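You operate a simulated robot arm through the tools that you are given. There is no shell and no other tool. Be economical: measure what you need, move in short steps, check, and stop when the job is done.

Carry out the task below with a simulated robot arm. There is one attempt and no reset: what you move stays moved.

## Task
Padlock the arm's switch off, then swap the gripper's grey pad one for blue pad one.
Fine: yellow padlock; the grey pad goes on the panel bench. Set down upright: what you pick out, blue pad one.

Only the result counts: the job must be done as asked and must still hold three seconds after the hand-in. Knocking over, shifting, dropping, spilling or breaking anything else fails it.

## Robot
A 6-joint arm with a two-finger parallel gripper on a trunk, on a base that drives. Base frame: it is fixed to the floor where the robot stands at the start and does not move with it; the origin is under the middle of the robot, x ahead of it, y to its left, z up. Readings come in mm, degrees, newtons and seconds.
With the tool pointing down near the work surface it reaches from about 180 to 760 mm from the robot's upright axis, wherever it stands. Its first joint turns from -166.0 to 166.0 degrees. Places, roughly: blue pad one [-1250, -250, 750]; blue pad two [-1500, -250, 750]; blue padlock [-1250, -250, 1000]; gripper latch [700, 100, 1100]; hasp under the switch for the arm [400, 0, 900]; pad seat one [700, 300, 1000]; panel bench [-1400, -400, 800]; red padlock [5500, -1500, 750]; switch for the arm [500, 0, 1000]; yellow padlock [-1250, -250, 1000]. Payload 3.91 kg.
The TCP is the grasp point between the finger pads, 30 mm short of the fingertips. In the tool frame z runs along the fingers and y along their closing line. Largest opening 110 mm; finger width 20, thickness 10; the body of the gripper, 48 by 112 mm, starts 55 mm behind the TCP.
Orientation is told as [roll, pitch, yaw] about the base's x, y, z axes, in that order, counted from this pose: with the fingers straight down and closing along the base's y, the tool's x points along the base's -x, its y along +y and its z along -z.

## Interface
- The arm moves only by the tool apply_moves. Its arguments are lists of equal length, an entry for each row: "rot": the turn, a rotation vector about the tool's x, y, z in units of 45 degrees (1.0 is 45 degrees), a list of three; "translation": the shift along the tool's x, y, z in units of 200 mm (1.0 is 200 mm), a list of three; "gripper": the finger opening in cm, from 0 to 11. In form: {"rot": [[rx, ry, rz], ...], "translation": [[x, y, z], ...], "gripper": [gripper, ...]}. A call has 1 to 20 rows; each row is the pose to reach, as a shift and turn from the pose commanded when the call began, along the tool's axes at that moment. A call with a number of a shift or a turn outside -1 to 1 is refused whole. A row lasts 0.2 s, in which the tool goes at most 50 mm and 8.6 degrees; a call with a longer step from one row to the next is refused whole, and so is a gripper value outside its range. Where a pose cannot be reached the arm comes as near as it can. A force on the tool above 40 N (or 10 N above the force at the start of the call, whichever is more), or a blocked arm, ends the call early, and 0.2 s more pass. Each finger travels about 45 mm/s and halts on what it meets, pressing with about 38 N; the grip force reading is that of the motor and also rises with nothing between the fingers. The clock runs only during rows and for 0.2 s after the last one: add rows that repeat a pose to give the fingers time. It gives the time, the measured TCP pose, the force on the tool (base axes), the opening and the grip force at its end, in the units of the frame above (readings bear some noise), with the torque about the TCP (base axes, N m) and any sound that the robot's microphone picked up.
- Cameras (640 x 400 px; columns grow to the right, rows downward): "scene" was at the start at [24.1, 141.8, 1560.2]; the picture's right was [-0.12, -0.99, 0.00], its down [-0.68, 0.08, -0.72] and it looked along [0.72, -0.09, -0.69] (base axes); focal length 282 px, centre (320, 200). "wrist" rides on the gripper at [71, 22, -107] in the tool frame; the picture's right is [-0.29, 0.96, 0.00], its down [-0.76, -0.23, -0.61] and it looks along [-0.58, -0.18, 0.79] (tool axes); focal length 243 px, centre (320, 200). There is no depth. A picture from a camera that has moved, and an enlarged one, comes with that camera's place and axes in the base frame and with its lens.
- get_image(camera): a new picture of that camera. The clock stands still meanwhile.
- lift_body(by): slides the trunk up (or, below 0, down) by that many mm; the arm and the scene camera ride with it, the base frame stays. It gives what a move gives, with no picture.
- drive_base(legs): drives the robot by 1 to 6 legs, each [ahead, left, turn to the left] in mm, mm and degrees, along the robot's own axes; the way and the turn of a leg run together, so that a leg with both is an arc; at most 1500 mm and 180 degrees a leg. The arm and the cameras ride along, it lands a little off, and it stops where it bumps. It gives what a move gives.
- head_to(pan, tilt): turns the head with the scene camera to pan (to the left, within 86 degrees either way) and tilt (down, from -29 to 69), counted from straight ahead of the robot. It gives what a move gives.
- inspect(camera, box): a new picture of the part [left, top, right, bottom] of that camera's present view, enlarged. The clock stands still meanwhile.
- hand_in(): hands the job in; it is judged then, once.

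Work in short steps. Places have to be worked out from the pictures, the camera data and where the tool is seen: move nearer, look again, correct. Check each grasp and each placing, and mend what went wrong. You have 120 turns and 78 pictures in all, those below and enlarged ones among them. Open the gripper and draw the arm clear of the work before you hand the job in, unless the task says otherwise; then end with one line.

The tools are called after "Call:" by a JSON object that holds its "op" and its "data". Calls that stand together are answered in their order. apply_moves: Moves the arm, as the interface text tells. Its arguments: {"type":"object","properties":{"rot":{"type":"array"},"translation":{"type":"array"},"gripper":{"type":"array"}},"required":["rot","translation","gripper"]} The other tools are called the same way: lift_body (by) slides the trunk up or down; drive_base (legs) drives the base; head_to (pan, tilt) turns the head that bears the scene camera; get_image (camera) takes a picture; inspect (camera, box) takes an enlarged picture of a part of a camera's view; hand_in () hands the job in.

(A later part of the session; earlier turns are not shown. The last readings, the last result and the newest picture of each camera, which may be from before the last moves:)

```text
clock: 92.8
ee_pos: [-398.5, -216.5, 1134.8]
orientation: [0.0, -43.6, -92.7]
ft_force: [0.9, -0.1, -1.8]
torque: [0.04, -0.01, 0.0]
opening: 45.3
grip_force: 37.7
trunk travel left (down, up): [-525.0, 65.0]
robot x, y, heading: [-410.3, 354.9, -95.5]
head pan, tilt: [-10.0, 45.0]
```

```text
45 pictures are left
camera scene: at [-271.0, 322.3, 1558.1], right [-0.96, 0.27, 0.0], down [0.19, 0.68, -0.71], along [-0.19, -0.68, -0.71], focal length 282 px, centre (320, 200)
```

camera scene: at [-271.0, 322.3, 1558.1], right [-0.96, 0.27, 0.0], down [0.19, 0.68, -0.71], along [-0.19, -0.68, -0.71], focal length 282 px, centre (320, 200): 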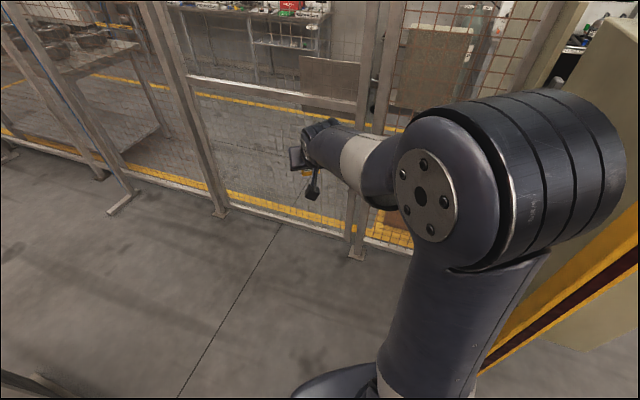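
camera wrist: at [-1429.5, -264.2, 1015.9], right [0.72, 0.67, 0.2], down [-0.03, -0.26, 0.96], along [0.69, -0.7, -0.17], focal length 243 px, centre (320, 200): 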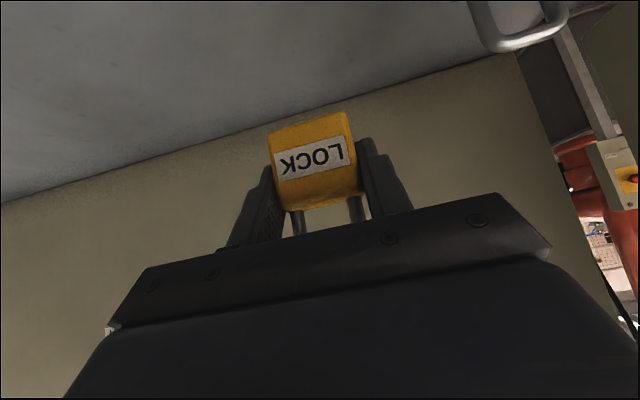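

The base touched the light curtain on the right. I'll shift left (+x), then go on.

Call:
{"op": "drive_base", "data": {"legs": [[-40, 180, 0], [250, 0, 5], [0, 0, 90]]}}

Call:
{"op": "get_image", "data": {"camera": "scene"}}

```text
clock: 99.5
ee_pos: [328.7, 194.6, 1134.5]
orientation: [0.2, -43.5, 2.6]
ft_force: [-0.9, 0.4, -1.4]
torque: [0.03, 0.0, -0.02]
opening: 45.3
grip_force: 38.3
trunk travel left (down, up): [-525.0, 65.0]
robot x, y, heading: [-240.0, 128.2, -0.2]
head pan, tilt: [-10.0, 45.0]
```

```text
44 pictures are left
camera scene: at [-218.8, 267.1, 1558.1], right [-0.18, -0.98, 0.0], down [-0.7, 0.12, -0.71], along [0.7, -0.12, -0.71], focal length 282 px, centre (320, 200)
```

scene: 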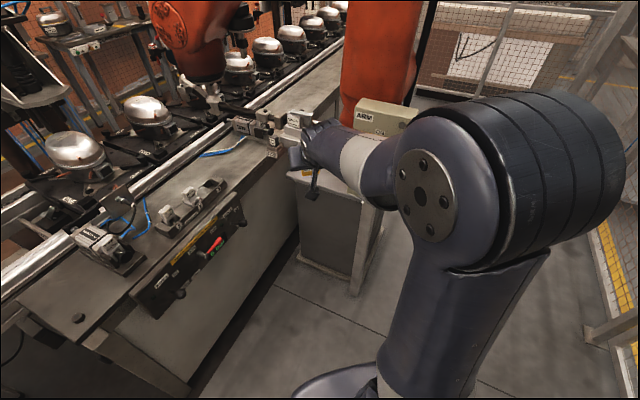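

I'm in position. I'll swing the tool to face the panel normal and lower it to about 150 mm in front of the hasp pin.

Call:
{"op": "apply_moves", "data": {"rot": [[0.07, 0, 0.08], [0.15, 0, 0.16], [0.23, 0, 0.24], [0.31, 0, 0.32], [0.39, 0, 0.41], [0.47, 0, 0.49], [0.544, 0, 0.573]], "translation": [[0.1, -0.1, 0.05], [0.25, -0.2, 0.12], [0.4, -0.3, 0.22], [0.55, -0.4, 0.34], [0.7, -0.47, 0.46], [0.84, -0.53, 0.58], [0.968, -0.565, 0.7]], "gripper": [3, 3, 3, 3, 3, 3, 3]}}

Call:
{"op": "get_image", "data": {"camera": "wrist"}}

Call:
{"op": "get_image", "data": {"camera": "scene"}}

```text
clock: 101.1
ee_pos: [290.6, 77.8, 899.2]
orientation: [0.1, -43.5, -32.9]
ft_force: [-0.4, -0.2, -1.4]
torque: [0.03, -0.03, 0.0]
opening: 45.6
grip_force: 38.1
trunk travel left (down, up): [-525.0, 65.0]
robot x, y, heading: [-240.8, 129.0, -0.1]
head pan, tilt: [-10.0, 45.0]
```

```text
43 pictures are left
camera wrist: at [197.3, 164.5, 928.4], right [0.69, 0.69, 0.2], down [-0.01, -0.27, 0.96], along [0.72, -0.67, -0.18], focal length 243 px, centre (320, 200)
```

wrist: 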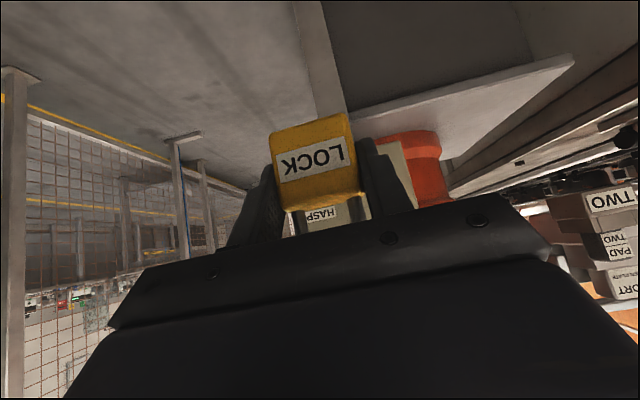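

```text
42 pictures are left
camera scene: at [-218.7, 267.1, 1558.2], right [-0.18, -0.98, 0.0], down [-0.7, 0.12, -0.71], along [0.7, -0.12, -0.71], focal length 282 px, centre (320, 200)
```

scene: 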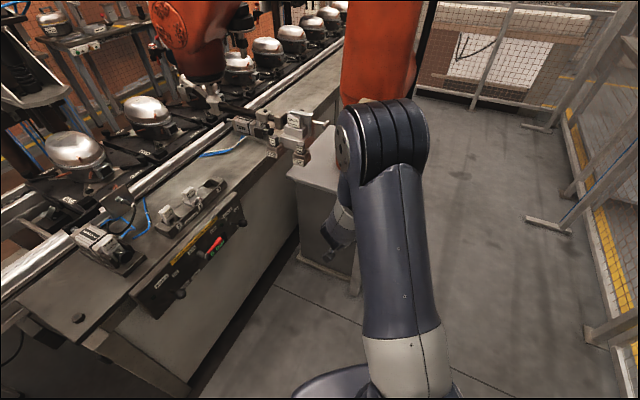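

The arm hides the pin from the head camera. I'll reposition the robot onto the panel's normal line so the head camera looks past the arm on its left.

Call:
{"op": "drive_base", "data": {"legs": [[30, 263, 0], [0, 0, -33]]}}

Call:
{"op": "apply_moves", "data": {"rot": [[-0.08, 0, -0.085], [-0.16, 0, -0.17], [-0.24, 0, -0.255], [-0.33, 0, -0.34], [-0.42, 0, -0.44], [-0.505, 0, -0.532]], "translation": [[0, 0, 0], [0, 0, 0], [0, 0, 0], [0, 0, 0], [0, 0, 0], [0, 0, 0]], "gripper": [3, 3, 3, 3, 3, 3]}}

Call:
{"op": "get_image", "data": {"camera": "scene"}}

```text
clock: 104.6
ee_pos: [206.1, 59.1, 900.6]
orientation: [0.0, -43.6, -66.1]
ft_force: [-0.3, -0.4, 0.0]
torque: [0.01, -0.03, -0.02]
opening: 45.6
grip_force: 38.6
trunk travel left (down, up): [-525.0, 65.0]
robot x, y, heading: [-210.3, 396.5, -33.4]
head pan, tilt: [-10.0, 45.0]
```

```text
clock: 106.0
ee_pos: [223.3, 89.3, 895.1]
orientation: [-0.1, -43.5, -41.1]
ft_force: [0.2, -0.5, -1.0]
torque: [0.03, 0.0, 0.02]
opening: 45.5
grip_force: 37.9
out of reach, approached as far as the arm can: row 4, 5, 6
trunk travel left (down, up): [-525.0, 65.0]
robot x, y, heading: [-210.7, 397.1, -33.3]
head pan, tilt: [-10.0, 45.0]
```

```text
41 pictures are left
camera scene: at [-116.0, 496.6, 1558.3], right [-0.69, -0.73, 0.0], down [-0.51, 0.49, -0.71], along [0.51, -0.49, -0.71], focal length 282 px, centre (320, 200)
```

scene: 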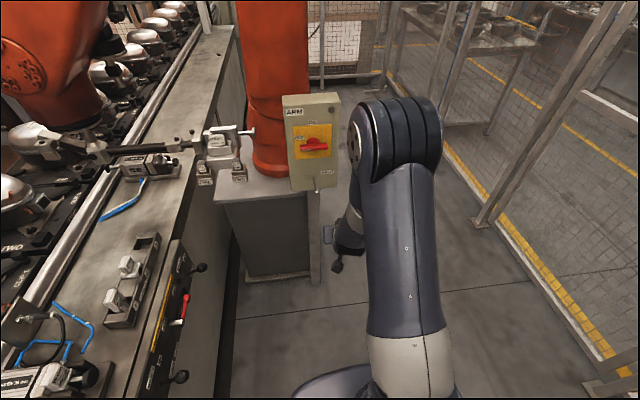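

Good view of the panel and pin. I'll enlarge it.

Call:
{"op": "inspect", "data": {"camera": "scene", "box": [270, 85, 370, 215]}}

```text
3.08 times, centred on (320, 150) of scene
camera zoom: at [-116.0, 496.6, 1558.3], right [-0.69, -0.73, 0.0], down [-0.51, 0.49, -0.71], along [0.51, -0.49, -0.71], focal length 868 px, centre (320, 354)
```

zoom: 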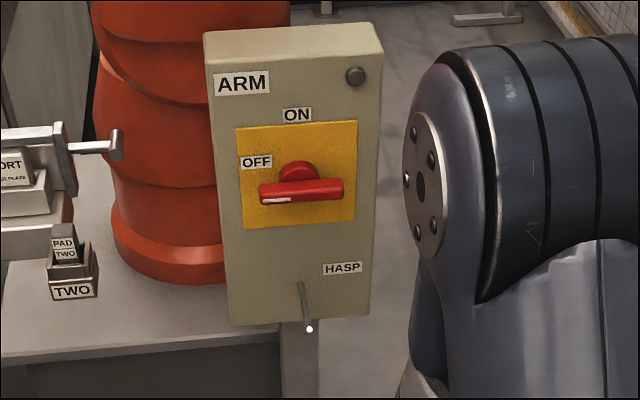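

Triangulating from three views, the pin tip is at about (426,4,867). The pin runs 80 mm along heading -37° into the panel and is nearly level. I'll move to a point well short of it, then correct from the readings.

Call:
{"op": "apply_moves", "data": {"rot": [[0, 0, 0], [0, 0, 0], [0, 0, 0], [0, 0, 0], [0, 0, 0]], "translation": [[-0.04, 0.08, 0.12], [-0.08, 0.16, 0.25], [-0.12, 0.24, 0.37], [-0.16, 0.32, 0.5], [-0.2, 0.4, 0.62]], "gripper": [3, 3, 3, 3, 3]}}

Call:
{"op": "inspect", "data": {"camera": "scene", "box": [270, 135, 370, 265]}}

```text
clock: 107.2
ee_pos: [360.4, 74.7, 834.3]
orientation: [-0.3, -43.6, -41.1]
ft_force: [0.4, -0.1, -0.4]
torque: [0.04, -0.01, -0.02]
opening: 45.5
grip_force: 37.9
trunk travel left (down, up): [-525.0, 65.0]
robot x, y, heading: [-209.5, 396.0, -33.7]
head pan, tilt: [-10.0, 45.0]
```

```text
3.08 times, centred on (320, 200) of scene
camera zoom: at [-115.3, 497.4, 1558.2], right [-0.69, -0.73, 0.0], down [-0.51, 0.49, -0.71], along [0.51, -0.49, -0.71], focal length 868 px, centre (320, 200)
```

zoom: 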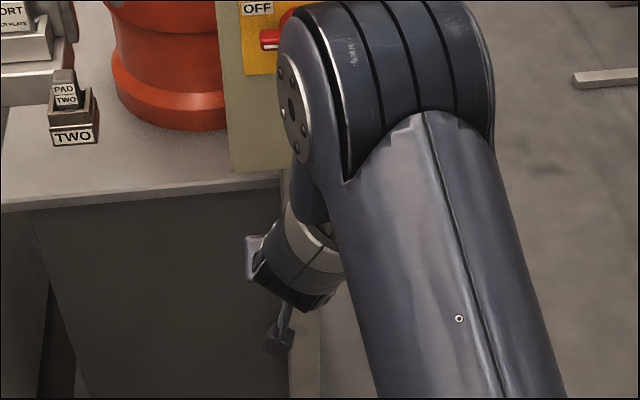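

The arm now hides the pin from the head, so I'll rely on the geometry and the view through the shackle. I'll move to 40 mm short of the pin tip.

Call:
{"op": "apply_moves", "data": {"rot": [[-0.03, 0, -0.03], [-0.063, 0, -0.066]], "translation": [[-0.11, -0.033, 0.09], [-0.215, -0.066, 0.179]], "gripper": [3, 3]}}

Call:
{"op": "get_image", "data": {"camera": "wrist"}}

Call:
{"op": "inspect", "data": {"camera": "wrist", "box": [240, 90, 420, 240]}}

```text
clock: 107.8
ee_pos: [394.8, 27.1, 837.9]
orientation: [-0.2, -43.4, -36.9]
ft_force: [-0.5, -0.5, -1.7]
torque: [0.01, 0.03, -0.04]
opening: 45.4
grip_force: 37.8
trunk travel left (down, up): [-525.0, 65.0]
robot x, y, heading: [-210.7, 395.5, -33.5]
head pan, tilt: [-10.0, 45.0]
```

```text
38 pictures are left
camera wrist: at [308.6, 120.6, 867.3], right [0.74, 0.64, 0.2], down [-0.03, -0.26, 0.96], along [0.67, -0.72, -0.18], focal length 243 px, centre (320, 200)
```

wrist: 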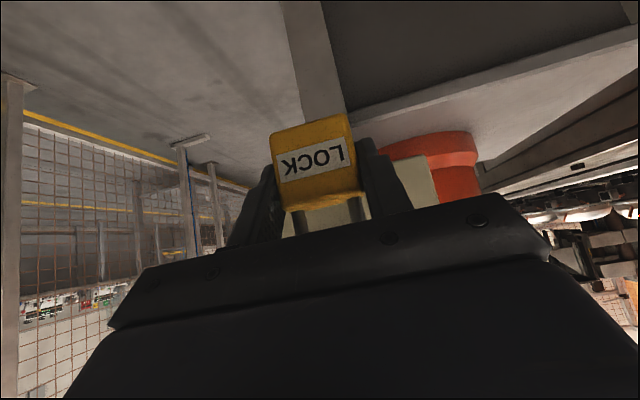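

```text
2.67 times, centred on (330, 165) of wrist
camera zoom: at [308.6, 120.6, 867.3], right [0.74, 0.64, 0.2], down [-0.03, -0.26, 0.96], along [0.67, -0.72, -0.18], focal length 647 px, centre (293, 293)
```

zoom: 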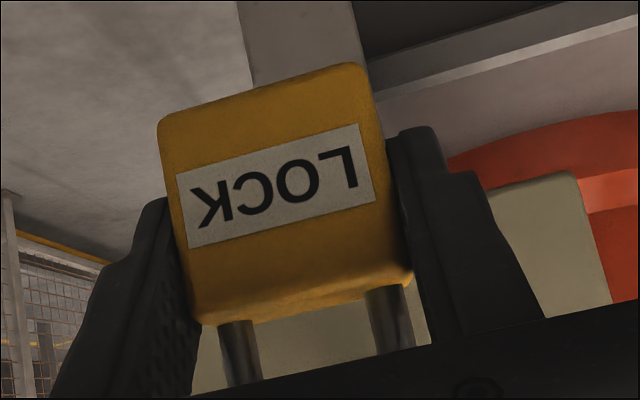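

The pin should lie behind the gripper in this view. I'll step sideways and up to see it beside the padlock and measure it with the wrist camera.

Call:
{"op": "apply_moves", "data": {"rot": [[0, 0, 0], [0, 0, 0], [0, 0, 0]], "translation": [[-0.06, -0.13, -0.09], [-0.12, -0.27, -0.13], [-0.173, -0.4, -0.18]], "gripper": [3, 3, 3]}}

Call:
{"op": "inspect", "data": {"camera": "wrist", "box": [340, 60, 540, 220]}}

```text
clock: 108.6
ee_pos: [349.3, -32.8, 883.1]
orientation: [-0.6, -43.1, -37.0]
ft_force: [0.3, -0.1, -1.2]
torque: [-0.07, 0.02, 0.01]
opening: 45.5
grip_force: 38.0
out of reach, approached as far as the arm can: row 3
trunk travel left (down, up): [-525.0, 65.0]
robot x, y, heading: [-212.8, 392.9, -33.5]
head pan, tilt: [-10.0, 45.0]
```

```text
2.50 times, centred on (440, 140) of wrist
camera zoom: at [264.3, 60.9, 913.0], right [0.75, 0.63, 0.19], down [-0.03, -0.26, 0.96], along [0.66, -0.73, -0.18], focal length 606 px, centre (20, 350)
```

zoom: 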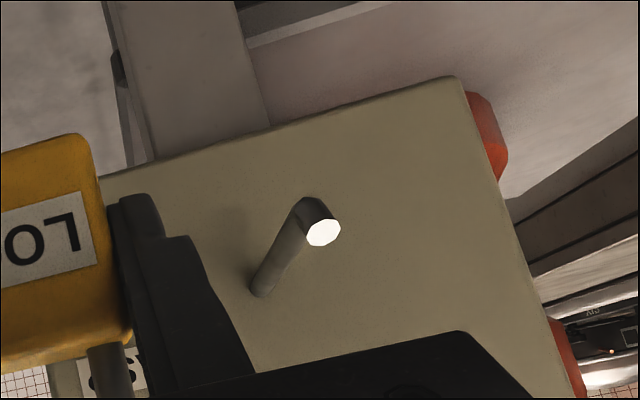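

The pin ends in a short upturned tip at about (426,4,871), and the rod is at z≈864. This agrees with the estimate. I'll return to the entry line and advance slowly.

Call:
{"op": "apply_moves", "data": {"rot": [[-0.006, 0, 0], [-0.013, 0, 0], [-0.013, 0, 0], [-0.013, 0, 0], [-0.013, 0, 0]], "translation": [[0.05, 0.12, 0.05], [0.1, 0.25, 0.11], [0.151, 0.378, 0.16], [0.151, 0.378, 0.16], [0.151, 0.378, 0.16]], "gripper": [3, 3, 3, 3, 3]}}

Call:
{"op": "get_image", "data": {"camera": "scene"}}

```text
clock: 109.8
ee_pos: [397.5, 30.1, 841.0]
orientation: [0.4, -43.6, -37.0]
ft_force: [-0.1, 0.1, -1.3]
torque: [0.0, 0.02, -0.01]
opening: 45.6
grip_force: 38.5
trunk travel left (down, up): [-525.0, 65.0]
robot x, y, heading: [-208.9, 392.4, -33.2]
head pan, tilt: [-10.0, 45.0]
```

```text
35 pictures are left
camera scene: at [-115.4, 497.5, 1558.2], right [-0.69, -0.73, 0.0], down [-0.51, 0.49, -0.71], along [0.51, -0.49, -0.71], focal length 282 px, centre (320, 200)
```

scene: 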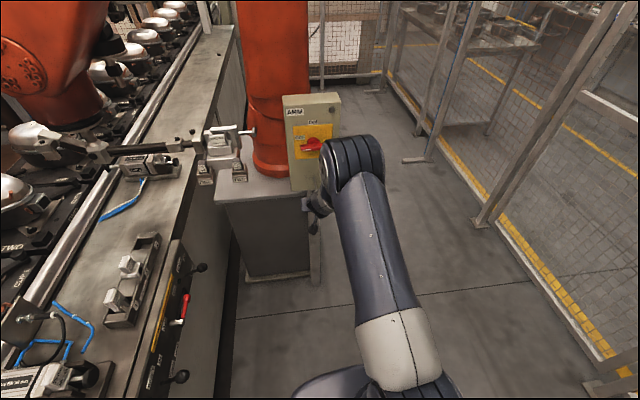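

Offset is 4 mm laterally. I'll correct it and advance until the loop just passes the tip.

Call:
{"op": "apply_moves", "data": {"rot": [[0, 0, 0], [0, 0, 0], [0, 0, 0], [0, 0, 0], [0, 0, 0]], "translation": [[0.0, -0.02, 0.01], [-0.04, -0.02, 0.05], [-0.08, -0.02, 0.09], [-0.12, -0.02, 0.125], [-0.157, -0.02, 0.162]], "gripper": [3, 3, 3, 3, 3]}}

Call:
{"op": "get_image", "data": {"camera": "wrist"}}

```text
clock: 111.0
ee_pos: [429.1, -2.0, 838.2]
orientation: [0.4, -43.5, -36.9]
ft_force: [-0.3, 0.2, -2.2]
torque: [-0.01, -0.01, 0.01]
opening: 45.4
grip_force: 38.5
trunk travel left (down, up): [-525.0, 65.0]
robot x, y, heading: [-210.5, 396.6, -33.8]
head pan, tilt: [-10.0, 45.0]
```

```text
34 pictures are left
camera wrist: at [342.0, 90.4, 867.1], right [0.74, 0.64, 0.2], down [-0.03, -0.27, 0.96], along [0.67, -0.72, -0.18], focal length 243 px, centre (320, 200)
```

wrist: 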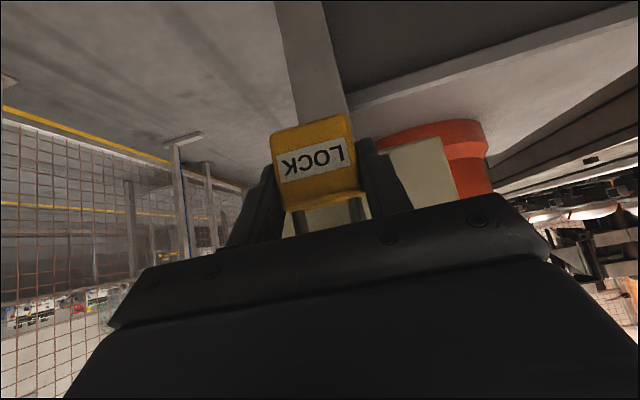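

There's no contact and the loop is about 6 mm past the tip. I'll advance 22 mm more with a slight lateral correction.

Call:
{"op": "apply_moves", "data": {"rot": [[0, 0, 0], [0, 0, 0], [0, 0, 0]], "translation": [[-0.03, 0.01, 0.025], [-0.06, 0.01, 0.05], [-0.08, 0.01, 0.076]], "gripper": [3, 3, 3]}}

Call:
{"op": "apply_moves", "data": {"rot": [[0, 0, 0], [0, 0, 0]], "translation": [[0.014, 0, 0.014], [0.031, 0, 0.0325]], "gripper": [3, 3]}}

```text
clock: 111.8
ee_pos: [447.3, -12.5, 838.5]
orientation: [0.4, -43.3, -37.0]
ft_force: [-4.5, 3.3, 1.3]
torque: [-0.04, -0.08, -0.01]
opening: 45.5
grip_force: 37.7
trunk travel left (down, up): [-525.0, 65.0]
robot x, y, heading: [-211.6, 396.1, -33.3]
head pan, tilt: [-10.0, 45.0]
```

```text
clock: 112.5
ee_pos: [448.1, -13.9, 838.3]
orientation: [0.6, -44.5, -37.1]
ft_force: [-22.7, 15.1, 19.6]
torque: [-0.04, -0.13, 0.05]
opening: 45.4
grip_force: 37.8
trunk travel left (down, up): [-525.0, 65.0]
robot x, y, heading: [-210.5, 396.8, -33.5]
head pan, tilt: [-10.0, 45.0]
stopped in row 2: the force on the tool passed its limit (the readings are from after the stop); the commanded pose is now the measured one
```

The gripper palm touched the pin's upturned tip, while the shackle is already around the rod about 27 mm in. I'll ease back a few mm and check the force before releasing.

Call:
{"op": "apply_moves", "data": {"rot": [[0, 0, 0], [0, 0, 0]], "translation": [[0.022, 0, -0.021], [0.035, 0, -0.012]], "gripper": [3, 3]}}

Call:
{"op": "get_image", "data": {"camera": "wrist"}}

```text
clock: 113.1
ee_pos: [445.1, -9.9, 835.7]
orientation: [0.6, -44.4, -37.0]
ft_force: [-5.1, 1.6, 23.9]
torque: [0.42, 0.55, 0.08]
opening: 45.5
grip_force: 38.4
trunk travel left (down, up): [-525.0, 65.0]
robot x, y, heading: [-211.1, 395.0, -33.3]
head pan, tilt: [-10.0, 45.0]
```

```text
33 pictures are left
camera wrist: at [357.4, 82.3, 862.4], right [0.74, 0.64, 0.21], down [-0.05, -0.26, 0.96], along [0.67, -0.72, -0.16], focal length 243 px, centre (320, 200)
```

wrist: 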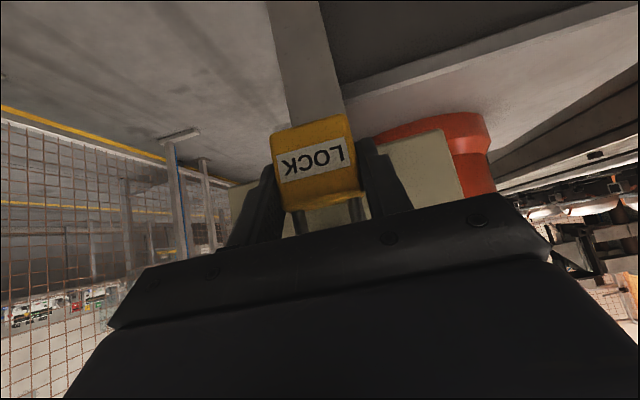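

The palm rests on the pin tip (upward force located there) while the shackle loop surrounds the rod. I'll relieve 3 mm and open, so the padlock settles onto the rod.

Call:
{"op": "apply_moves", "data": {"rot": [[0, 0, 0], [0, 0, 0], [0, 0, 0], [0, 0, 0], [0, 0, 0]], "translation": [[-0.011, 0, -0.011], [-0.011, 0, -0.011], [-0.011, 0, -0.011], [-0.011, 0, -0.011], [-0.011, 0, -0.011]], "gripper": [3, 4.8, 6, 7, 7]}}

Call:
{"op": "get_image", "data": {"camera": "wrist"}}

```text
clock: 114.3
ee_pos: [443.2, -9.4, 833.6]
orientation: [0.5, -44.0, -37.0]
ft_force: [-4.5, 7.2, 3.2]
torque: [-0.24, -0.11, -0.16]
opening: 70.0
grip_force: 0.1
trunk travel left (down, up): [-525.0, 65.0]
robot x, y, heading: [-210.3, 395.1, -33.4]
head pan, tilt: [-10.0, 45.0]
```

```text
32 pictures are left
camera wrist: at [356.8, 82.5, 862.5], right [0.74, 0.64, 0.21], down [-0.04, -0.26, 0.96], along [0.67, -0.72, -0.17], focal length 243 px, centre (320, 200)
```

wrist: 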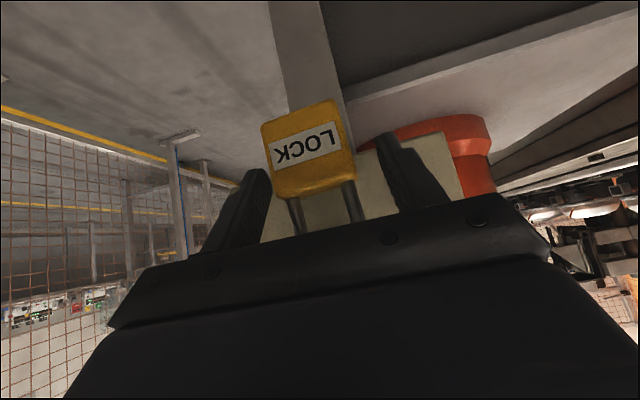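

The padlock has dropped slightly and hangs on the rod. I'll withdraw straight back.

Call:
{"op": "apply_moves", "data": {"rot": [[0, 0, 0], [0, 0, 0], [0, 0, 0], [0, 0, 0], [0, 0, 0]], "translation": [[0.07, 0, -0.07], [0.15, 0, -0.14], [0.27, 0, -0.26], [0.4, 0, -0.38], [0.5, 0, -0.48]], "gripper": [7, 8, 8, 8, 8]}}

Call:
{"op": "get_image", "data": {"camera": "wrist"}}

Call:
{"op": "get_image", "data": {"camera": "scene"}}

```text
clock: 115.5
ee_pos: [333.0, 72.8, 833.6]
orientation: [0.5, -44.2, -37.1]
ft_force: [0.5, 0.6, -0.3]
torque: [-0.02, 0.02, 0.0]
opening: 80.1
grip_force: 0.0
trunk travel left (down, up): [-525.0, 65.0]
robot x, y, heading: [-209.9, 392.6, -33.6]
head pan, tilt: [-10.0, 45.0]
```

```text
31 pictures are left
camera wrist: at [246.2, 165.3, 862.3], right [0.74, 0.64, 0.21], down [-0.04, -0.26, 0.96], along [0.67, -0.72, -0.17], focal length 243 px, centre (320, 200)
```

wrist: 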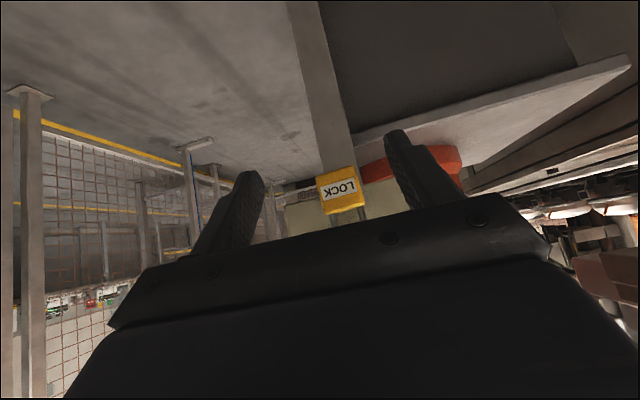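

```text
30 pictures are left
camera scene: at [-115.8, 497.8, 1558.1], right [-0.69, -0.73, 0.0], down [-0.51, 0.49, -0.71], along [0.51, -0.49, -0.71], focal length 282 px, centre (320, 200)
```

scene: 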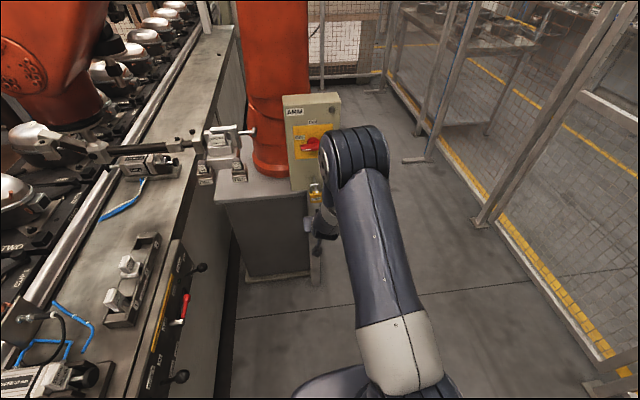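

The padlock is hanging on the hasp. Next I'll enlarge the other gripper with its grey pads and latch.

Call:
{"op": "inspect", "data": {"camera": "scene", "box": [180, 110, 270, 200]}}

Call:
{"op": "inspect", "data": {"camera": "scene", "box": [285, 160, 345, 220]}}

```text
4.44 times, centred on (225, 155) of scene
camera zoom: at [-115.8, 497.8, 1558.1], right [-0.69, -0.73, 0.0], down [-0.51, 0.49, -0.71], along [0.51, -0.49, -0.71], focal length 1253 px, centre (742, 400)
```

zoom: 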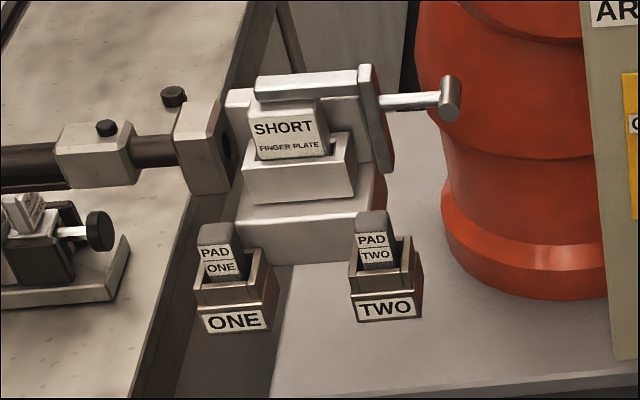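

```text
6.67 times, centred on (315, 190) of scene
camera zoom: at [-115.8, 497.8, 1558.1], right [-0.69, -0.73, 0.0], down [-0.51, 0.49, -0.71], along [0.51, -0.49, -0.71], focal length 1880 px, centre (353, 267)
```

zoom: 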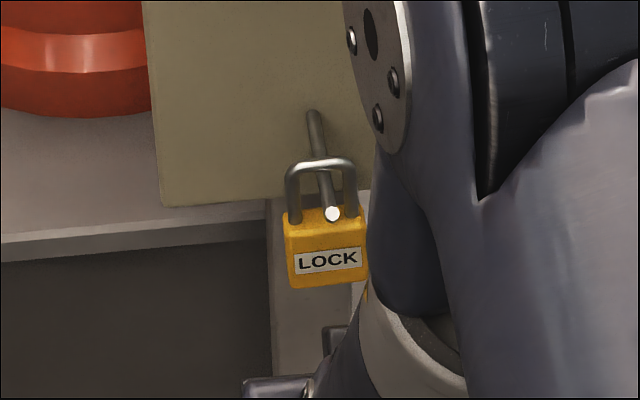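

The padlock hangs correctly around the rod. The pads sit in open-topped seats with tops standing about 40 mm clear, and grey pad one's top is at about (661,274,1008). I'll raise the arm, bring it toward vertical and drive nearer.

Call:
{"op": "apply_moves", "data": {"rot": [[0, 0, 0], [0, 0.1, 0], [0, 0.2, 0], [0, 0.3, 0], [0, 0.4, 0], [0, 0.5, 0], [0, 0.57, 0]], "translation": [[-0.07, 0, -0.14], [-0.2, 0, -0.28], [-0.33, 0, -0.42], [-0.46, 0, -0.56], [-0.6, 0, -0.7], [-0.73, 0, -0.83], [-0.86, 0, -0.94]], "gripper": [8, 8, 8, 8, 8, 8, 8]}}

Call:
{"op": "drive_base", "data": {"legs": [[180, 130, 13]]}}

Call:
{"op": "head_to", "data": {"pan": 5, "tilt": 42}}

Call:
{"op": "get_image", "data": {"camera": "scene"}}

```text
clock: 117.1
ee_pos: [327.6, 75.9, 1090.8]
orientation: [0.5, -18.4, -36.8]
ft_force: [0.1, -0.1, 0.4]
torque: [-0.01, 0.01, 0.0]
opening: 80.0
grip_force: 0.1
out of reach, approached as far as the arm can: row 3
trunk travel left (down, up): [-525.0, 65.0]
robot x, y, heading: [-212.4, 394.4, -33.3]
head pan, tilt: [-10.0, 45.0]
```

```text
clock: 118.8
ee_pos: [604.8, 235.2, 1089.2]
orientation: [0.4, -18.4, -24.0]
ft_force: [0.3, -0.5, -0.3]
torque: [0.0, -0.02, 0.01]
opening: 80.2
grip_force: 0.0
trunk travel left (down, up): [-525.0, 65.0]
robot x, y, heading: [8.4, 428.1, -20.8]
head pan, tilt: [-10.0, 45.0]
```

```text
clock: 119.6
ee_pos: [604.7, 235.8, 1088.9]
orientation: [0.4, -18.4, -24.0]
ft_force: [-0.7, 0.8, -0.2]
torque: [-0.01, -0.02, 0.04]
opening: 80.0
grip_force: 0.0
trunk travel left (down, up): [-525.0, 65.0]
robot x, y, heading: [8.8, 424.8, -20.6]
head pan, tilt: [5.0, 42.0]
```

```text
27 pictures are left
camera scene: at [90.8, 567.5, 1562.5], right [-0.27, -0.96, 0.0], down [-0.64, 0.18, -0.74], along [0.72, -0.2, -0.67], focal length 282 px, centre (320, 200)
```

scene: 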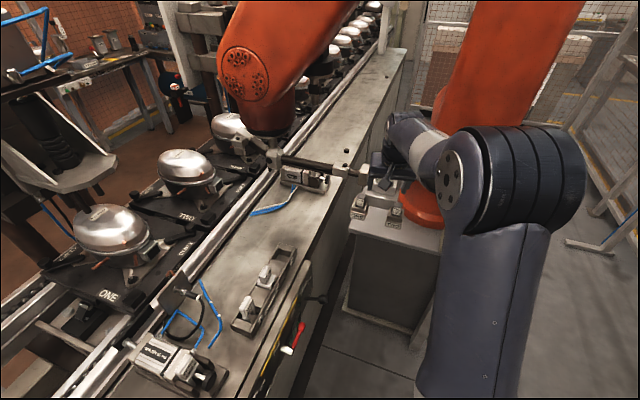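

The gripper is now right over the fixture with no contact force. I'll look closely with both cameras.

Call:
{"op": "get_image", "data": {"camera": "wrist"}}

Call:
{"op": "inspect", "data": {"camera": "scene", "box": [330, 140, 430, 240]}}

```text
26 pictures are left
camera wrist: at [521.8, 295.5, 1169.6], right [0.64, 0.76, 0.1], down [0.39, -0.43, 0.82], along [0.66, -0.48, -0.57], focal length 243 px, centre (320, 200)
```

wrist: 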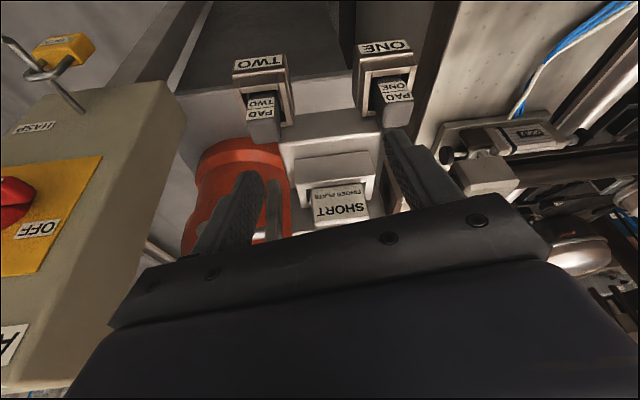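

```text
4.00 times, centred on (380, 190) of scene
camera zoom: at [90.8, 567.5, 1562.5], right [-0.27, -0.96, 0.0], down [-0.64, 0.18, -0.74], along [0.72, -0.2, -0.67], focal length 1128 px, centre (80, 240)
```

zoom: 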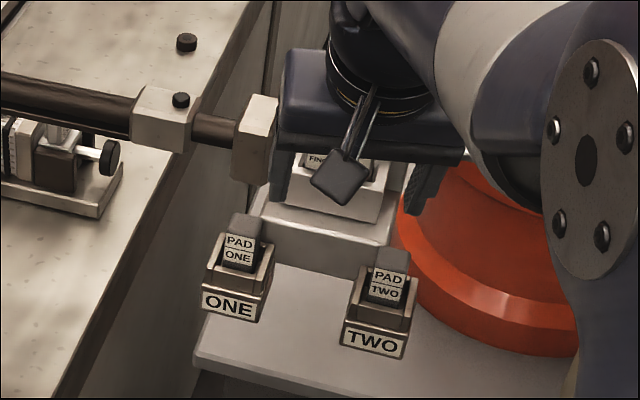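

Pad one's top is confirmed at about (664,277,1008). I'll shift to a point 90 mm above it along the tool axis and turn to the fixture's yaw of -36°.

Call:
{"op": "apply_moves", "data": {"rot": [[0, 0, 0], [0.03, 0, 0.08], [0.06, 0, 0.17], [0.084, 0, 0.253]], "translation": [[0.02, 0.1, -0.05], [0.0, 0.2, -0.03], [-0.02, 0.3, 0], [-0.045, 0.339, 0.02]], "gripper": [7, 7, 7, 7]}}

Call:
{"op": "get_image", "data": {"camera": "wrist"}}

```text
clock: 120.6
ee_pos: [642.5, 293.0, 1089.0]
orientation: [0.5, -18.4, -36.1]
ft_force: [0.0, -0.3, -0.9]
torque: [0.0, -0.02, 0.0]
opening: 70.1
grip_force: 0.1
trunk travel left (down, up): [-525.0, 65.0]
robot x, y, heading: [13.6, 430.7, -20.7]
head pan, tilt: [5.0, 42.0]
```

```text
24 pictures are left
camera wrist: at [573.1, 369.2, 1168.8], right [0.78, 0.61, 0.1], down [0.29, -0.5, 0.81], along [0.55, -0.61, -0.57], focal length 243 px, centre (320, 200)
```

wrist: 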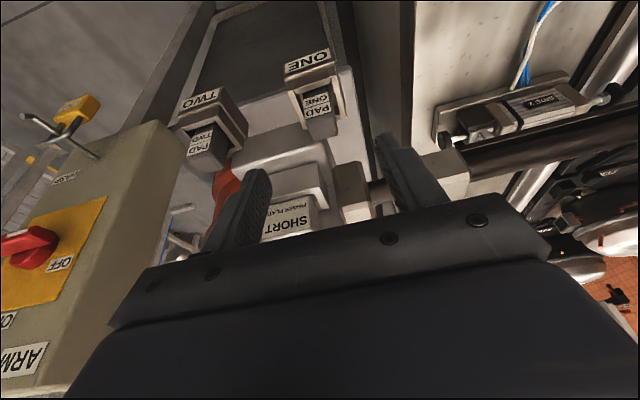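

The tool axis points straight at the pad. I'll descend 86 mm in small steps.

Call:
{"op": "apply_moves", "data": {"rot": [[0, 0, 0], [0, 0, 0], [0, 0, 0], [0, 0, 0], [0, 0, 0]], "translation": [[0, 0.004, 0.1], [0, 0.004, 0.2], [0, 0.004, 0.3], [0, 0.004, 0.37], [0, 0.004, 0.43]], "gripper": [7, 7, 7, 7, 7]}}

Call:
{"op": "get_image", "data": {"camera": "wrist"}}

```text
clock: 121.8
ee_pos: [664.8, 278.4, 1006.8]
orientation: [0.4, -18.4, -36.1]
ft_force: [-0.5, 0.3, 0.6]
torque: [0.02, -0.02, 0.03]
opening: 69.9
grip_force: 0.0
trunk travel left (down, up): [-525.0, 65.0]
robot x, y, heading: [14.1, 424.6, -21.1]
head pan, tilt: [5.0, 42.0]
```

```text
23 pictures are left
camera wrist: at [595.8, 354.8, 1087.1], right [0.78, 0.61, 0.1], down [0.29, -0.5, 0.81], along [0.55, -0.61, -0.57], focal length 243 px, centre (320, 200)
```

wrist: 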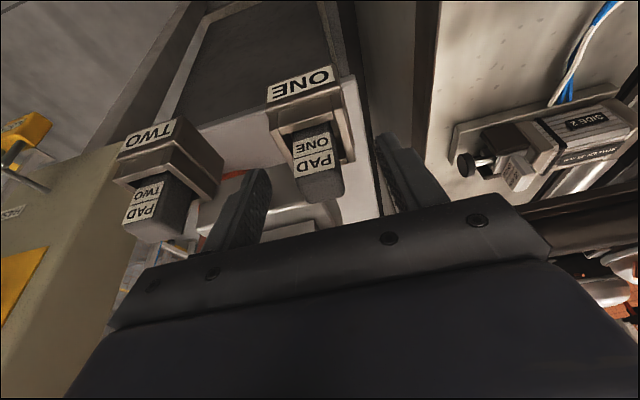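

The pad protrudes only about 26 mm above its seat rim, so at this depth the fingertips would close on the rim. I'll rise 9 mm and then close.

Call:
{"op": "apply_moves", "data": {"rot": [[0, 0, 0], [0, 0, 0], [0, 0, 0], [0, 0, 0], [0, 0, 0], [0, 0, 0]], "translation": [[0, 0, -0.045], [0, 0, -0.045], [0, 0, -0.045], [0, 0, -0.045], [0, 0, -0.045], [0, 0, -0.045]], "gripper": [7, 5.5, 4, 2.5, 1.5, 1]}}

Call:
{"op": "get_image", "data": {"camera": "wrist"}}

```text
clock: 123.2
ee_pos: [662.2, 278.9, 1015.9]
orientation: [0.4, -18.3, -36.0]
ft_force: [-0.1, 0.2, 0.6]
torque: [-0.02, -0.02, -0.01]
opening: 22.6
grip_force: 38.0
trunk travel left (down, up): [-525.0, 65.0]
robot x, y, heading: [10.2, 424.4, -20.6]
head pan, tilt: [5.0, 42.0]
```

```text
22 pictures are left
camera wrist: at [593.4, 356.5, 1096.1], right [0.78, 0.61, 0.1], down [0.29, -0.5, 0.81], along [0.55, -0.61, -0.57], focal length 243 px, centre (320, 200)
```

wrist: 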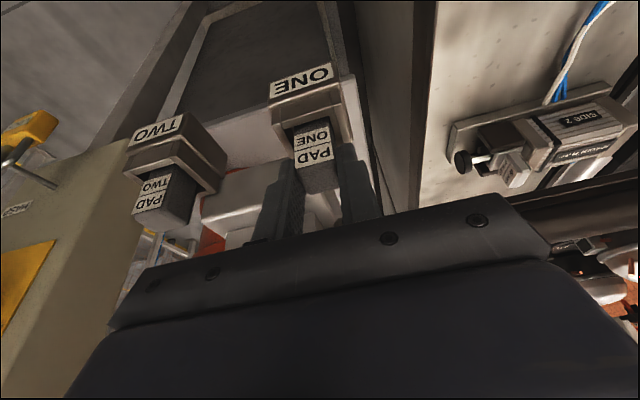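

Gripped at 22.6 mm. I'll lift straight up 60 mm and check.

Call:
{"op": "apply_moves", "data": {"rot": [[0, 0, 0], [0, 0, 0], [0, 0, 0], [0, 0, 0], [0, 0, 0]], "translation": [[-0.016, 0, -0.047], [-0.031, 0, -0.095], [-0.05, 0, -0.15], [-0.08, 0, -0.24], [-0.1, 0, -0.3]], "gripper": [1, 1, 1, 1, 1]}}

Call:
{"op": "get_image", "data": {"camera": "wrist"}}

```text
clock: 124.4
ee_pos: [662.7, 279.0, 1078.8]
orientation: [0.4, -18.3, -36.1]
ft_force: [-0.4, 0.2, -0.3]
torque: [0.02, -0.04, -0.01]
opening: 22.5
grip_force: 37.5
trunk travel left (down, up): [-525.0, 65.0]
robot x, y, heading: [7.9, 423.2, -20.7]
head pan, tilt: [5.0, 42.0]
```

```text
21 pictures are left
camera wrist: at [593.1, 354.9, 1159.1], right [0.78, 0.61, 0.1], down [0.29, -0.5, 0.81], along [0.55, -0.61, -0.57], focal length 243 px, centre (320, 200)
```

wrist: 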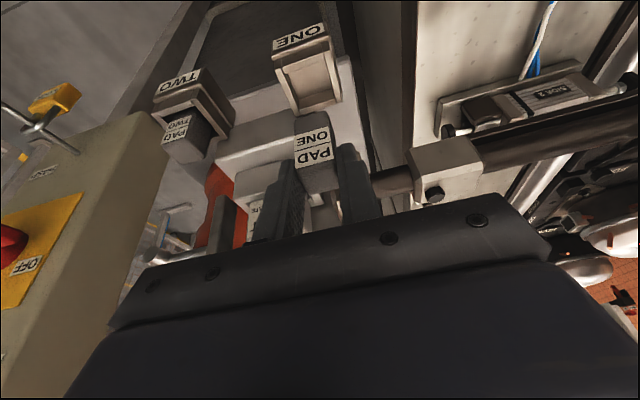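

Grey pad one is out and held upright. I'll raise it a bit more, back away, and retrace the route to the panel bench.

Call:
{"op": "apply_moves", "data": {"rot": [[0, 0, 0], [0, 0, 0], [0, 0, 0]], "translation": [[-0.03, 0, -0.1], [-0.06, 0, -0.2], [-0.1, 0, -0.3]], "gripper": [1, 1, 1]}}

Call:
{"op": "drive_base", "data": {"legs": [[-700, 0, 0], [0, 0, 20.7], [0, 230, 0]]}}

```text
clock: 125.2
ee_pos: [660.5, 280.0, 1142.6]
orientation: [0.5, -18.3, -36.0]
ft_force: [-0.3, -1.0, -0.9]
torque: [-0.01, 0.02, -0.04]
opening: 22.4
grip_force: 37.7
trunk travel left (down, up): [-525.0, 65.0]
robot x, y, heading: [10.9, 422.2, -20.7]
head pan, tilt: [5.0, 42.0]
```

```text
clock: 131.4
ee_pos: [6.0, 1004.1, 1142.6]
orientation: [0.4, -18.4, -13.8]
ft_force: [-0.3, 0.1, 0.2]
torque: [-0.02, 0.0, 0.01]
opening: 23.0
grip_force: 38.3
trunk travel left (down, up): [-525.0, 65.0]
robot x, y, heading: [-651.2, 892.5, 1.4]
head pan, tilt: [5.0, 42.0]
```

On track. I'll back along the lane, sidestep, and turn toward the bench, stopping short so I can retract the arm first.

Call:
{"op": "drive_base", "data": {"legs": [[-1490, 0, -1.4], [0, -690, 0], [0, 0, -37.5], [200, 0, 0]]}}

Call:
{"op": "head_to", "data": {"pan": 0, "tilt": 48}}

Call:
{"op": "get_image", "data": {"camera": "scene"}}

```text
clock: 145.1
ee_pos: [-1376.7, -248.1, 1141.5]
orientation: [0.5, -18.4, -51.9]
ft_force: [-0.2, -0.5, -0.5]
torque: [-0.01, 0.03, 0.0]
opening: 22.5
grip_force: 37.7
trunk travel left (down, up): [-525.0, 65.0]
robot x, y, heading: [-1960.6, 70.9, -36.7]
head pan, tilt: [5.0, 42.0]
```

```text
clock: 145.7
ee_pos: [-1376.0, -247.4, 1142.9]
orientation: [0.4, -18.3, -51.9]
ft_force: [-0.7, -0.9, 0.1]
torque: [-0.01, 0.02, -0.02]
opening: 22.9
grip_force: 38.0
trunk travel left (down, up): [-525.0, 65.0]
robot x, y, heading: [-1959.0, 74.8, -36.4]
head pan, tilt: [0.0, 48.0]
```

```text
20 pictures are left
camera scene: at [-1852.7, 181.4, 1554.0], right [-0.6, -0.8, 0.0], down [-0.6, 0.44, -0.67], along [0.54, -0.4, -0.74], focal length 282 px, centre (320, 200)
```

scene: 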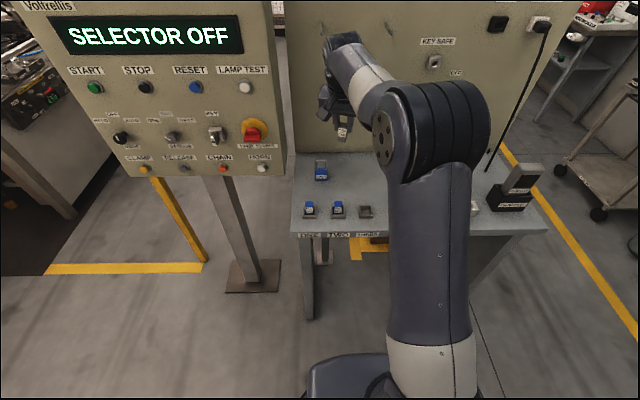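

I'll drive 100 mm nearer, then bring the pad over the free spot where the yellow padlock stood.

Call:
{"op": "drive_base", "data": {"legs": [[100, 0, 0]]}}

Call:
{"op": "apply_moves", "data": {"rot": [[-0.02, 0, -0.06], [-0.045, 0, -0.13], [-0.07, 0, -0.2], [-0.09, 0, -0.27], [-0.111, 0, -0.335]], "translation": [[0.05, -0.06, 0.13], [0.1, -0.13, 0.27], [0.15, -0.2, 0.4], [0.2, -0.27, 0.54], [0.239, -0.33, 0.668]], "gripper": [1, 1, 1, 1, 1]}}

Call:
{"op": "get_image", "data": {"camera": "wrist"}}

```text
clock: 146.9
ee_pos: [-1296.5, -309.5, 1141.4]
orientation: [0.4, -18.3, -52.0]
ft_force: [-0.1, 0.1, -0.2]
torque: [0.0, 0.0, 0.02]
opening: 22.5
grip_force: 38.1
trunk travel left (down, up): [-525.0, 65.0]
robot x, y, heading: [-1882.1, 13.7, -36.2]
head pan, tilt: [0.0, 48.0]
```

```text
clock: 148.1
ee_pos: [-1350.1, -345.4, 999.0]
orientation: [0.4, -18.4, -36.2]
ft_force: [0.3, -0.3, -0.5]
torque: [0.0, -0.01, 0.01]
opening: 22.6
grip_force: 38.2
trunk travel left (down, up): [-525.0, 65.0]
robot x, y, heading: [-1882.5, 10.6, -36.5]
head pan, tilt: [0.0, 48.0]
```

```text
19 pictures are left
camera wrist: at [-1418.6, -269.1, 1078.0], right [0.78, 0.61, 0.1], down [0.29, -0.5, 0.82], along [0.55, -0.61, -0.57], focal length 243 px, centre (320, 200)
```

wrist: 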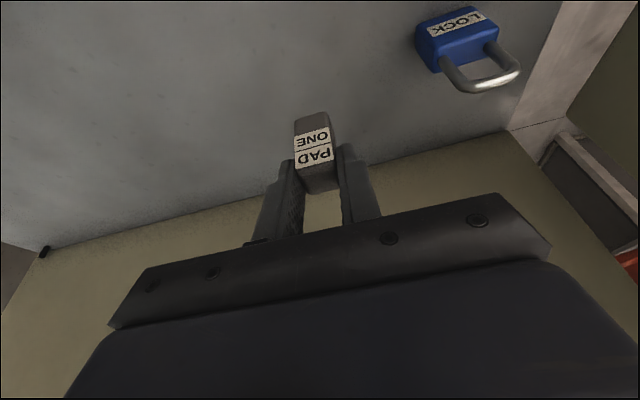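

The spot is clear. I'll lower to just above the bench, then go in small steps until contact.

Call:
{"op": "apply_moves", "data": {"rot": [[0, 0, 0], [0, 0, 0], [0, 0, 0], [0, 0, 0]], "translation": [[0.035, 0, 0.11], [0.07, 0, 0.21], [0.1, 0, 0.31], [0.126, 0, 0.38]], "gripper": [1, 1, 1, 1]}}

Call:
{"op": "apply_moves", "data": {"rot": [[0, 0, 0], [0, 0, 0], [0, 0, 0], [0, 0, 0], [0, 0, 0], [0, 0, 0]], "translation": [[0.003, 0, 0.009], [0.006, 0, 0.018], [0.009, 0, 0.027], [0.012, 0, 0.036], [0.014, 0, 0.043], [0.014, 0, 0.043]], "gripper": [1, 1, 1, 1, 1, 1]}}

Call:
{"op": "inspect", "data": {"camera": "wrist", "box": [240, 60, 400, 200]}}

```text
clock: 149.1
ee_pos: [-1349.4, -344.8, 919.0]
orientation: [0.5, -18.5, -36.1]
ft_force: [-1.2, -1.4, -1.6]
torque: [0.05, 0.0, -0.01]
opening: 22.7
grip_force: 37.8
trunk travel left (down, up): [-525.0, 65.0]
robot x, y, heading: [-1881.0, 12.2, -36.7]
head pan, tilt: [0.0, 48.0]
```

```text
clock: 150.5
ee_pos: [-1350.6, -345.2, 909.2]
orientation: [0.4, -18.4, -36.1]
ft_force: [-0.2, 0.2, -0.3]
torque: [0.02, -0.03, -0.03]
opening: 23.0
grip_force: 37.5
trunk travel left (down, up): [-525.0, 65.0]
robot x, y, heading: [-1882.9, 10.9, -36.3]
head pan, tilt: [0.0, 48.0]
```

```text
2.86 times, centred on (320, 130) of wrist
camera zoom: at [-1418.8, -268.7, 990.3], right [0.78, 0.61, 0.1], down [0.29, -0.5, 0.82], along [0.55, -0.61, -0.57], focal length 693 px, centre (320, 400)
```

zoom: 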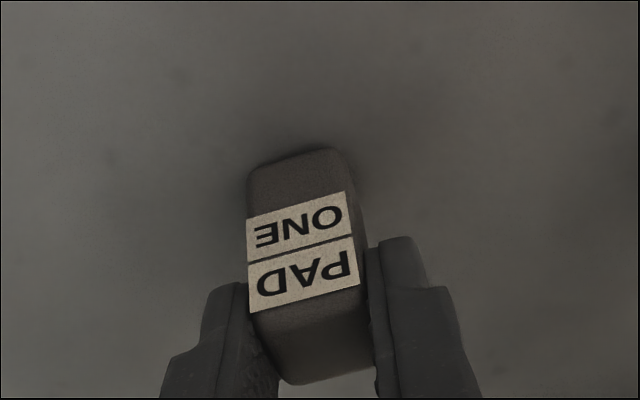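

Near the surface but no contact yet. I'll continue in 1 mm steps.

Call:
{"op": "apply_moves", "data": {"rot": [[0, 0, 0], [0, 0, 0], [0, 0, 0], [0, 0, 0]], "translation": [[0.0016, 0, 0.0047], [0.0032, 0, 0.0095], [0.0047, 0, 0.0142], [0.0063, 0, 0.019]], "gripper": [1, 1, 1, 1]}}

```text
clock: 151.5
ee_pos: [-1349.5, -345.4, 907.6]
orientation: [0.5, -18.6, -36.2]
ft_force: [-3.3, 1.2, 10.8]
torque: [-0.01, 0.25, 0.01]
opening: 22.8
grip_force: 38.1
trunk travel left (down, up): [-525.0, 65.0]
robot x, y, heading: [-1881.2, 9.5, -36.5]
head pan, tilt: [0.0, 48.0]
```

Contact (11 N), so the pad is on the bench. I'll open and withdraw upward.

Call:
{"op": "apply_moves", "data": {"rot": [[0, 0, 0], [0, 0, 0], [0, 0, 0], [0, 0, 0], [0, 0, 0], [0, 0, 0], [0, 0, 0]], "translation": [[-0.002, 0, -0.005], [-0.002, 0, -0.005], [-0.002, 0, -0.005], [-0.035, 0, -0.1], [-0.08, 0, -0.25], [-0.14, 0, -0.42], [-0.14, 0, -0.42]], "gripper": [2.6, 4, 6, 7, 7, 7, 7]}}

Call:
{"op": "get_image", "data": {"camera": "wrist"}}

Call:
{"op": "inspect", "data": {"camera": "scene", "box": [280, 140, 400, 250]}}

```text
clock: 153.1
ee_pos: [-1348.6, -346.0, 995.9]
orientation: [0.4, -18.3, -36.0]
ft_force: [0.2, -0.6, -0.3]
torque: [-0.01, 0.03, 0.03]
opening: 69.9
grip_force: 0.1
trunk travel left (down, up): [-525.0, 65.0]
robot x, y, heading: [-1879.0, 11.8, -36.3]
head pan, tilt: [0.0, 48.0]
```

```text
17 pictures are left
camera wrist: at [-1417.8, -269.1, 1076.2], right [0.78, 0.61, 0.1], down [0.29, -0.5, 0.82], along [0.55, -0.61, -0.57], focal length 243 px, centre (320, 200)
```

wrist: 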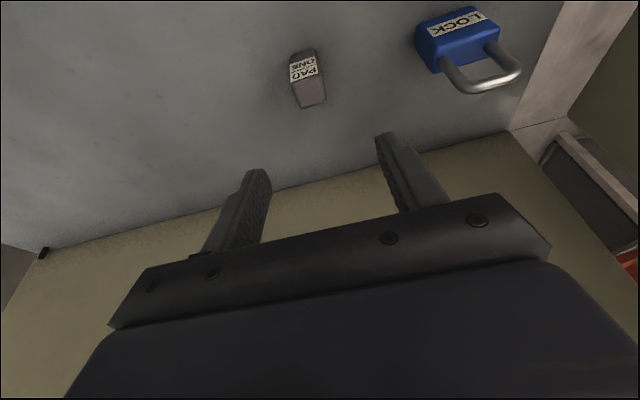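

```text
3.64 times, centred on (340, 195) of scene
camera zoom: at [-1773.1, 122.1, 1553.9], right [-0.6, -0.8, 0.0], down [-0.6, 0.44, -0.67], along [0.54, -0.4, -0.74], focal length 1025 px, centre (247, 218)
```

zoom: 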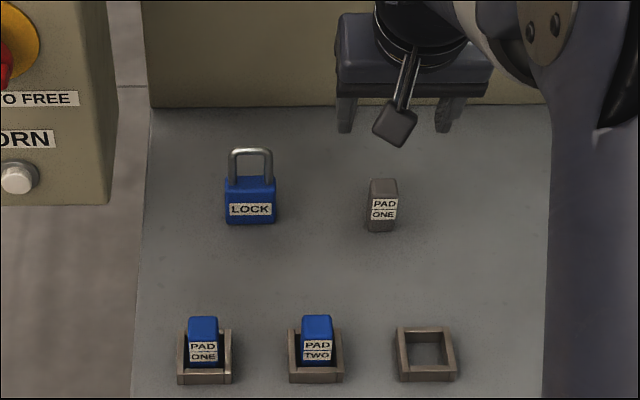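

Grey pad one stands upright on the bench. Blue pad one's top is at about (-1371,-132,903), so I'll move above it.

Call:
{"op": "apply_moves", "data": {"rot": [[0, 0, 0], [0, 0, 0], [0, 0, 0], [0, 0, 0], [0, 0, 0], [0, 0, 0]], "translation": [[0.13, 0.12, -0.05], [0.27, 0.26, -0.1], [0.41, 0.4, -0.15], [0.55, 0.54, -0.2], [0.7, 0.68, -0.23], [0.834, 0.8, -0.266]], "gripper": [7, 7, 7, 7, 7, 7]}}

Call:
{"op": "get_image", "data": {"camera": "wrist"}}

```text
clock: 154.5
ee_pos: [-1396.4, -115.6, 993.4]
orientation: [0.5, -18.5, -36.2]
ft_force: [0.0, 0.5, -0.7]
torque: [0.01, 0.01, -0.02]
opening: 70.1
grip_force: 0.1
trunk travel left (down, up): [-525.0, 65.0]
robot x, y, heading: [-1882.3, 12.0, -36.6]
head pan, tilt: [0.0, 48.0]
```

```text
15 pictures are left
camera wrist: at [-1465.7, -38.8, 1073.4], right [0.78, 0.61, 0.1], down [0.29, -0.5, 0.82], along [0.55, -0.61, -0.57], focal length 243 px, centre (320, 200)
```

wrist: 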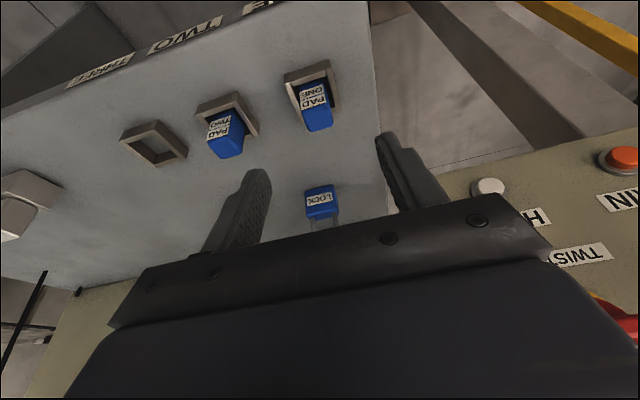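

Aligned with blue pad one. I'll descend to about z=918 and check the rim clearance.

Call:
{"op": "apply_moves", "data": {"rot": [[0, 0, 0], [0, 0, 0], [0, 0, 0], [0, 0, 0], [0, 0, 0]], "translation": [[0.005, 0, 0.1], [0.01, 0, 0.2], [0.015, -0.002, 0.29], [0.015, -0.002, 0.35], [0.015, -0.002, 0.395]], "gripper": [7, 7, 6, 6, 6]}}

Call:
{"op": "inspect", "data": {"camera": "wrist", "box": [220, 80, 460, 230]}}

```text
clock: 155.7
ee_pos: [-1379.6, -126.7, 916.8]
orientation: [0.3, -18.4, -36.0]
ft_force: [0.5, -0.1, 0.0]
torque: [0.01, 0.04, -0.02]
opening: 60.2
grip_force: 0.1
trunk travel left (down, up): [-525.0, 65.0]
robot x, y, heading: [-1884.1, 11.2, -36.6]
head pan, tilt: [0.0, 48.0]
```

```text
2.67 times, centred on (340, 155) of wrist
camera zoom: at [-1447.9, -50.0, 997.0], right [0.78, 0.61, 0.1], down [0.29, -0.5, 0.82], along [0.55, -0.61, -0.57], focal length 647 px, centre (267, 320)
```

zoom: 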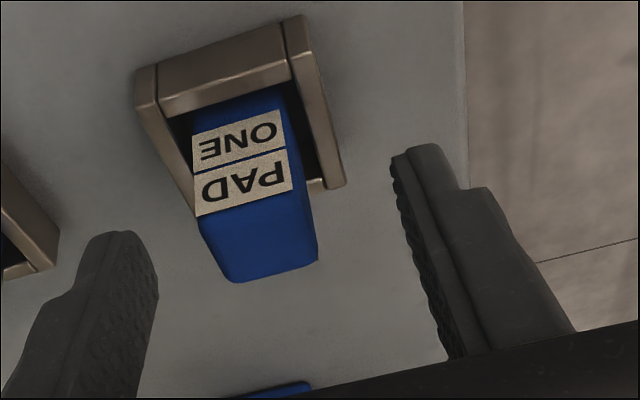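

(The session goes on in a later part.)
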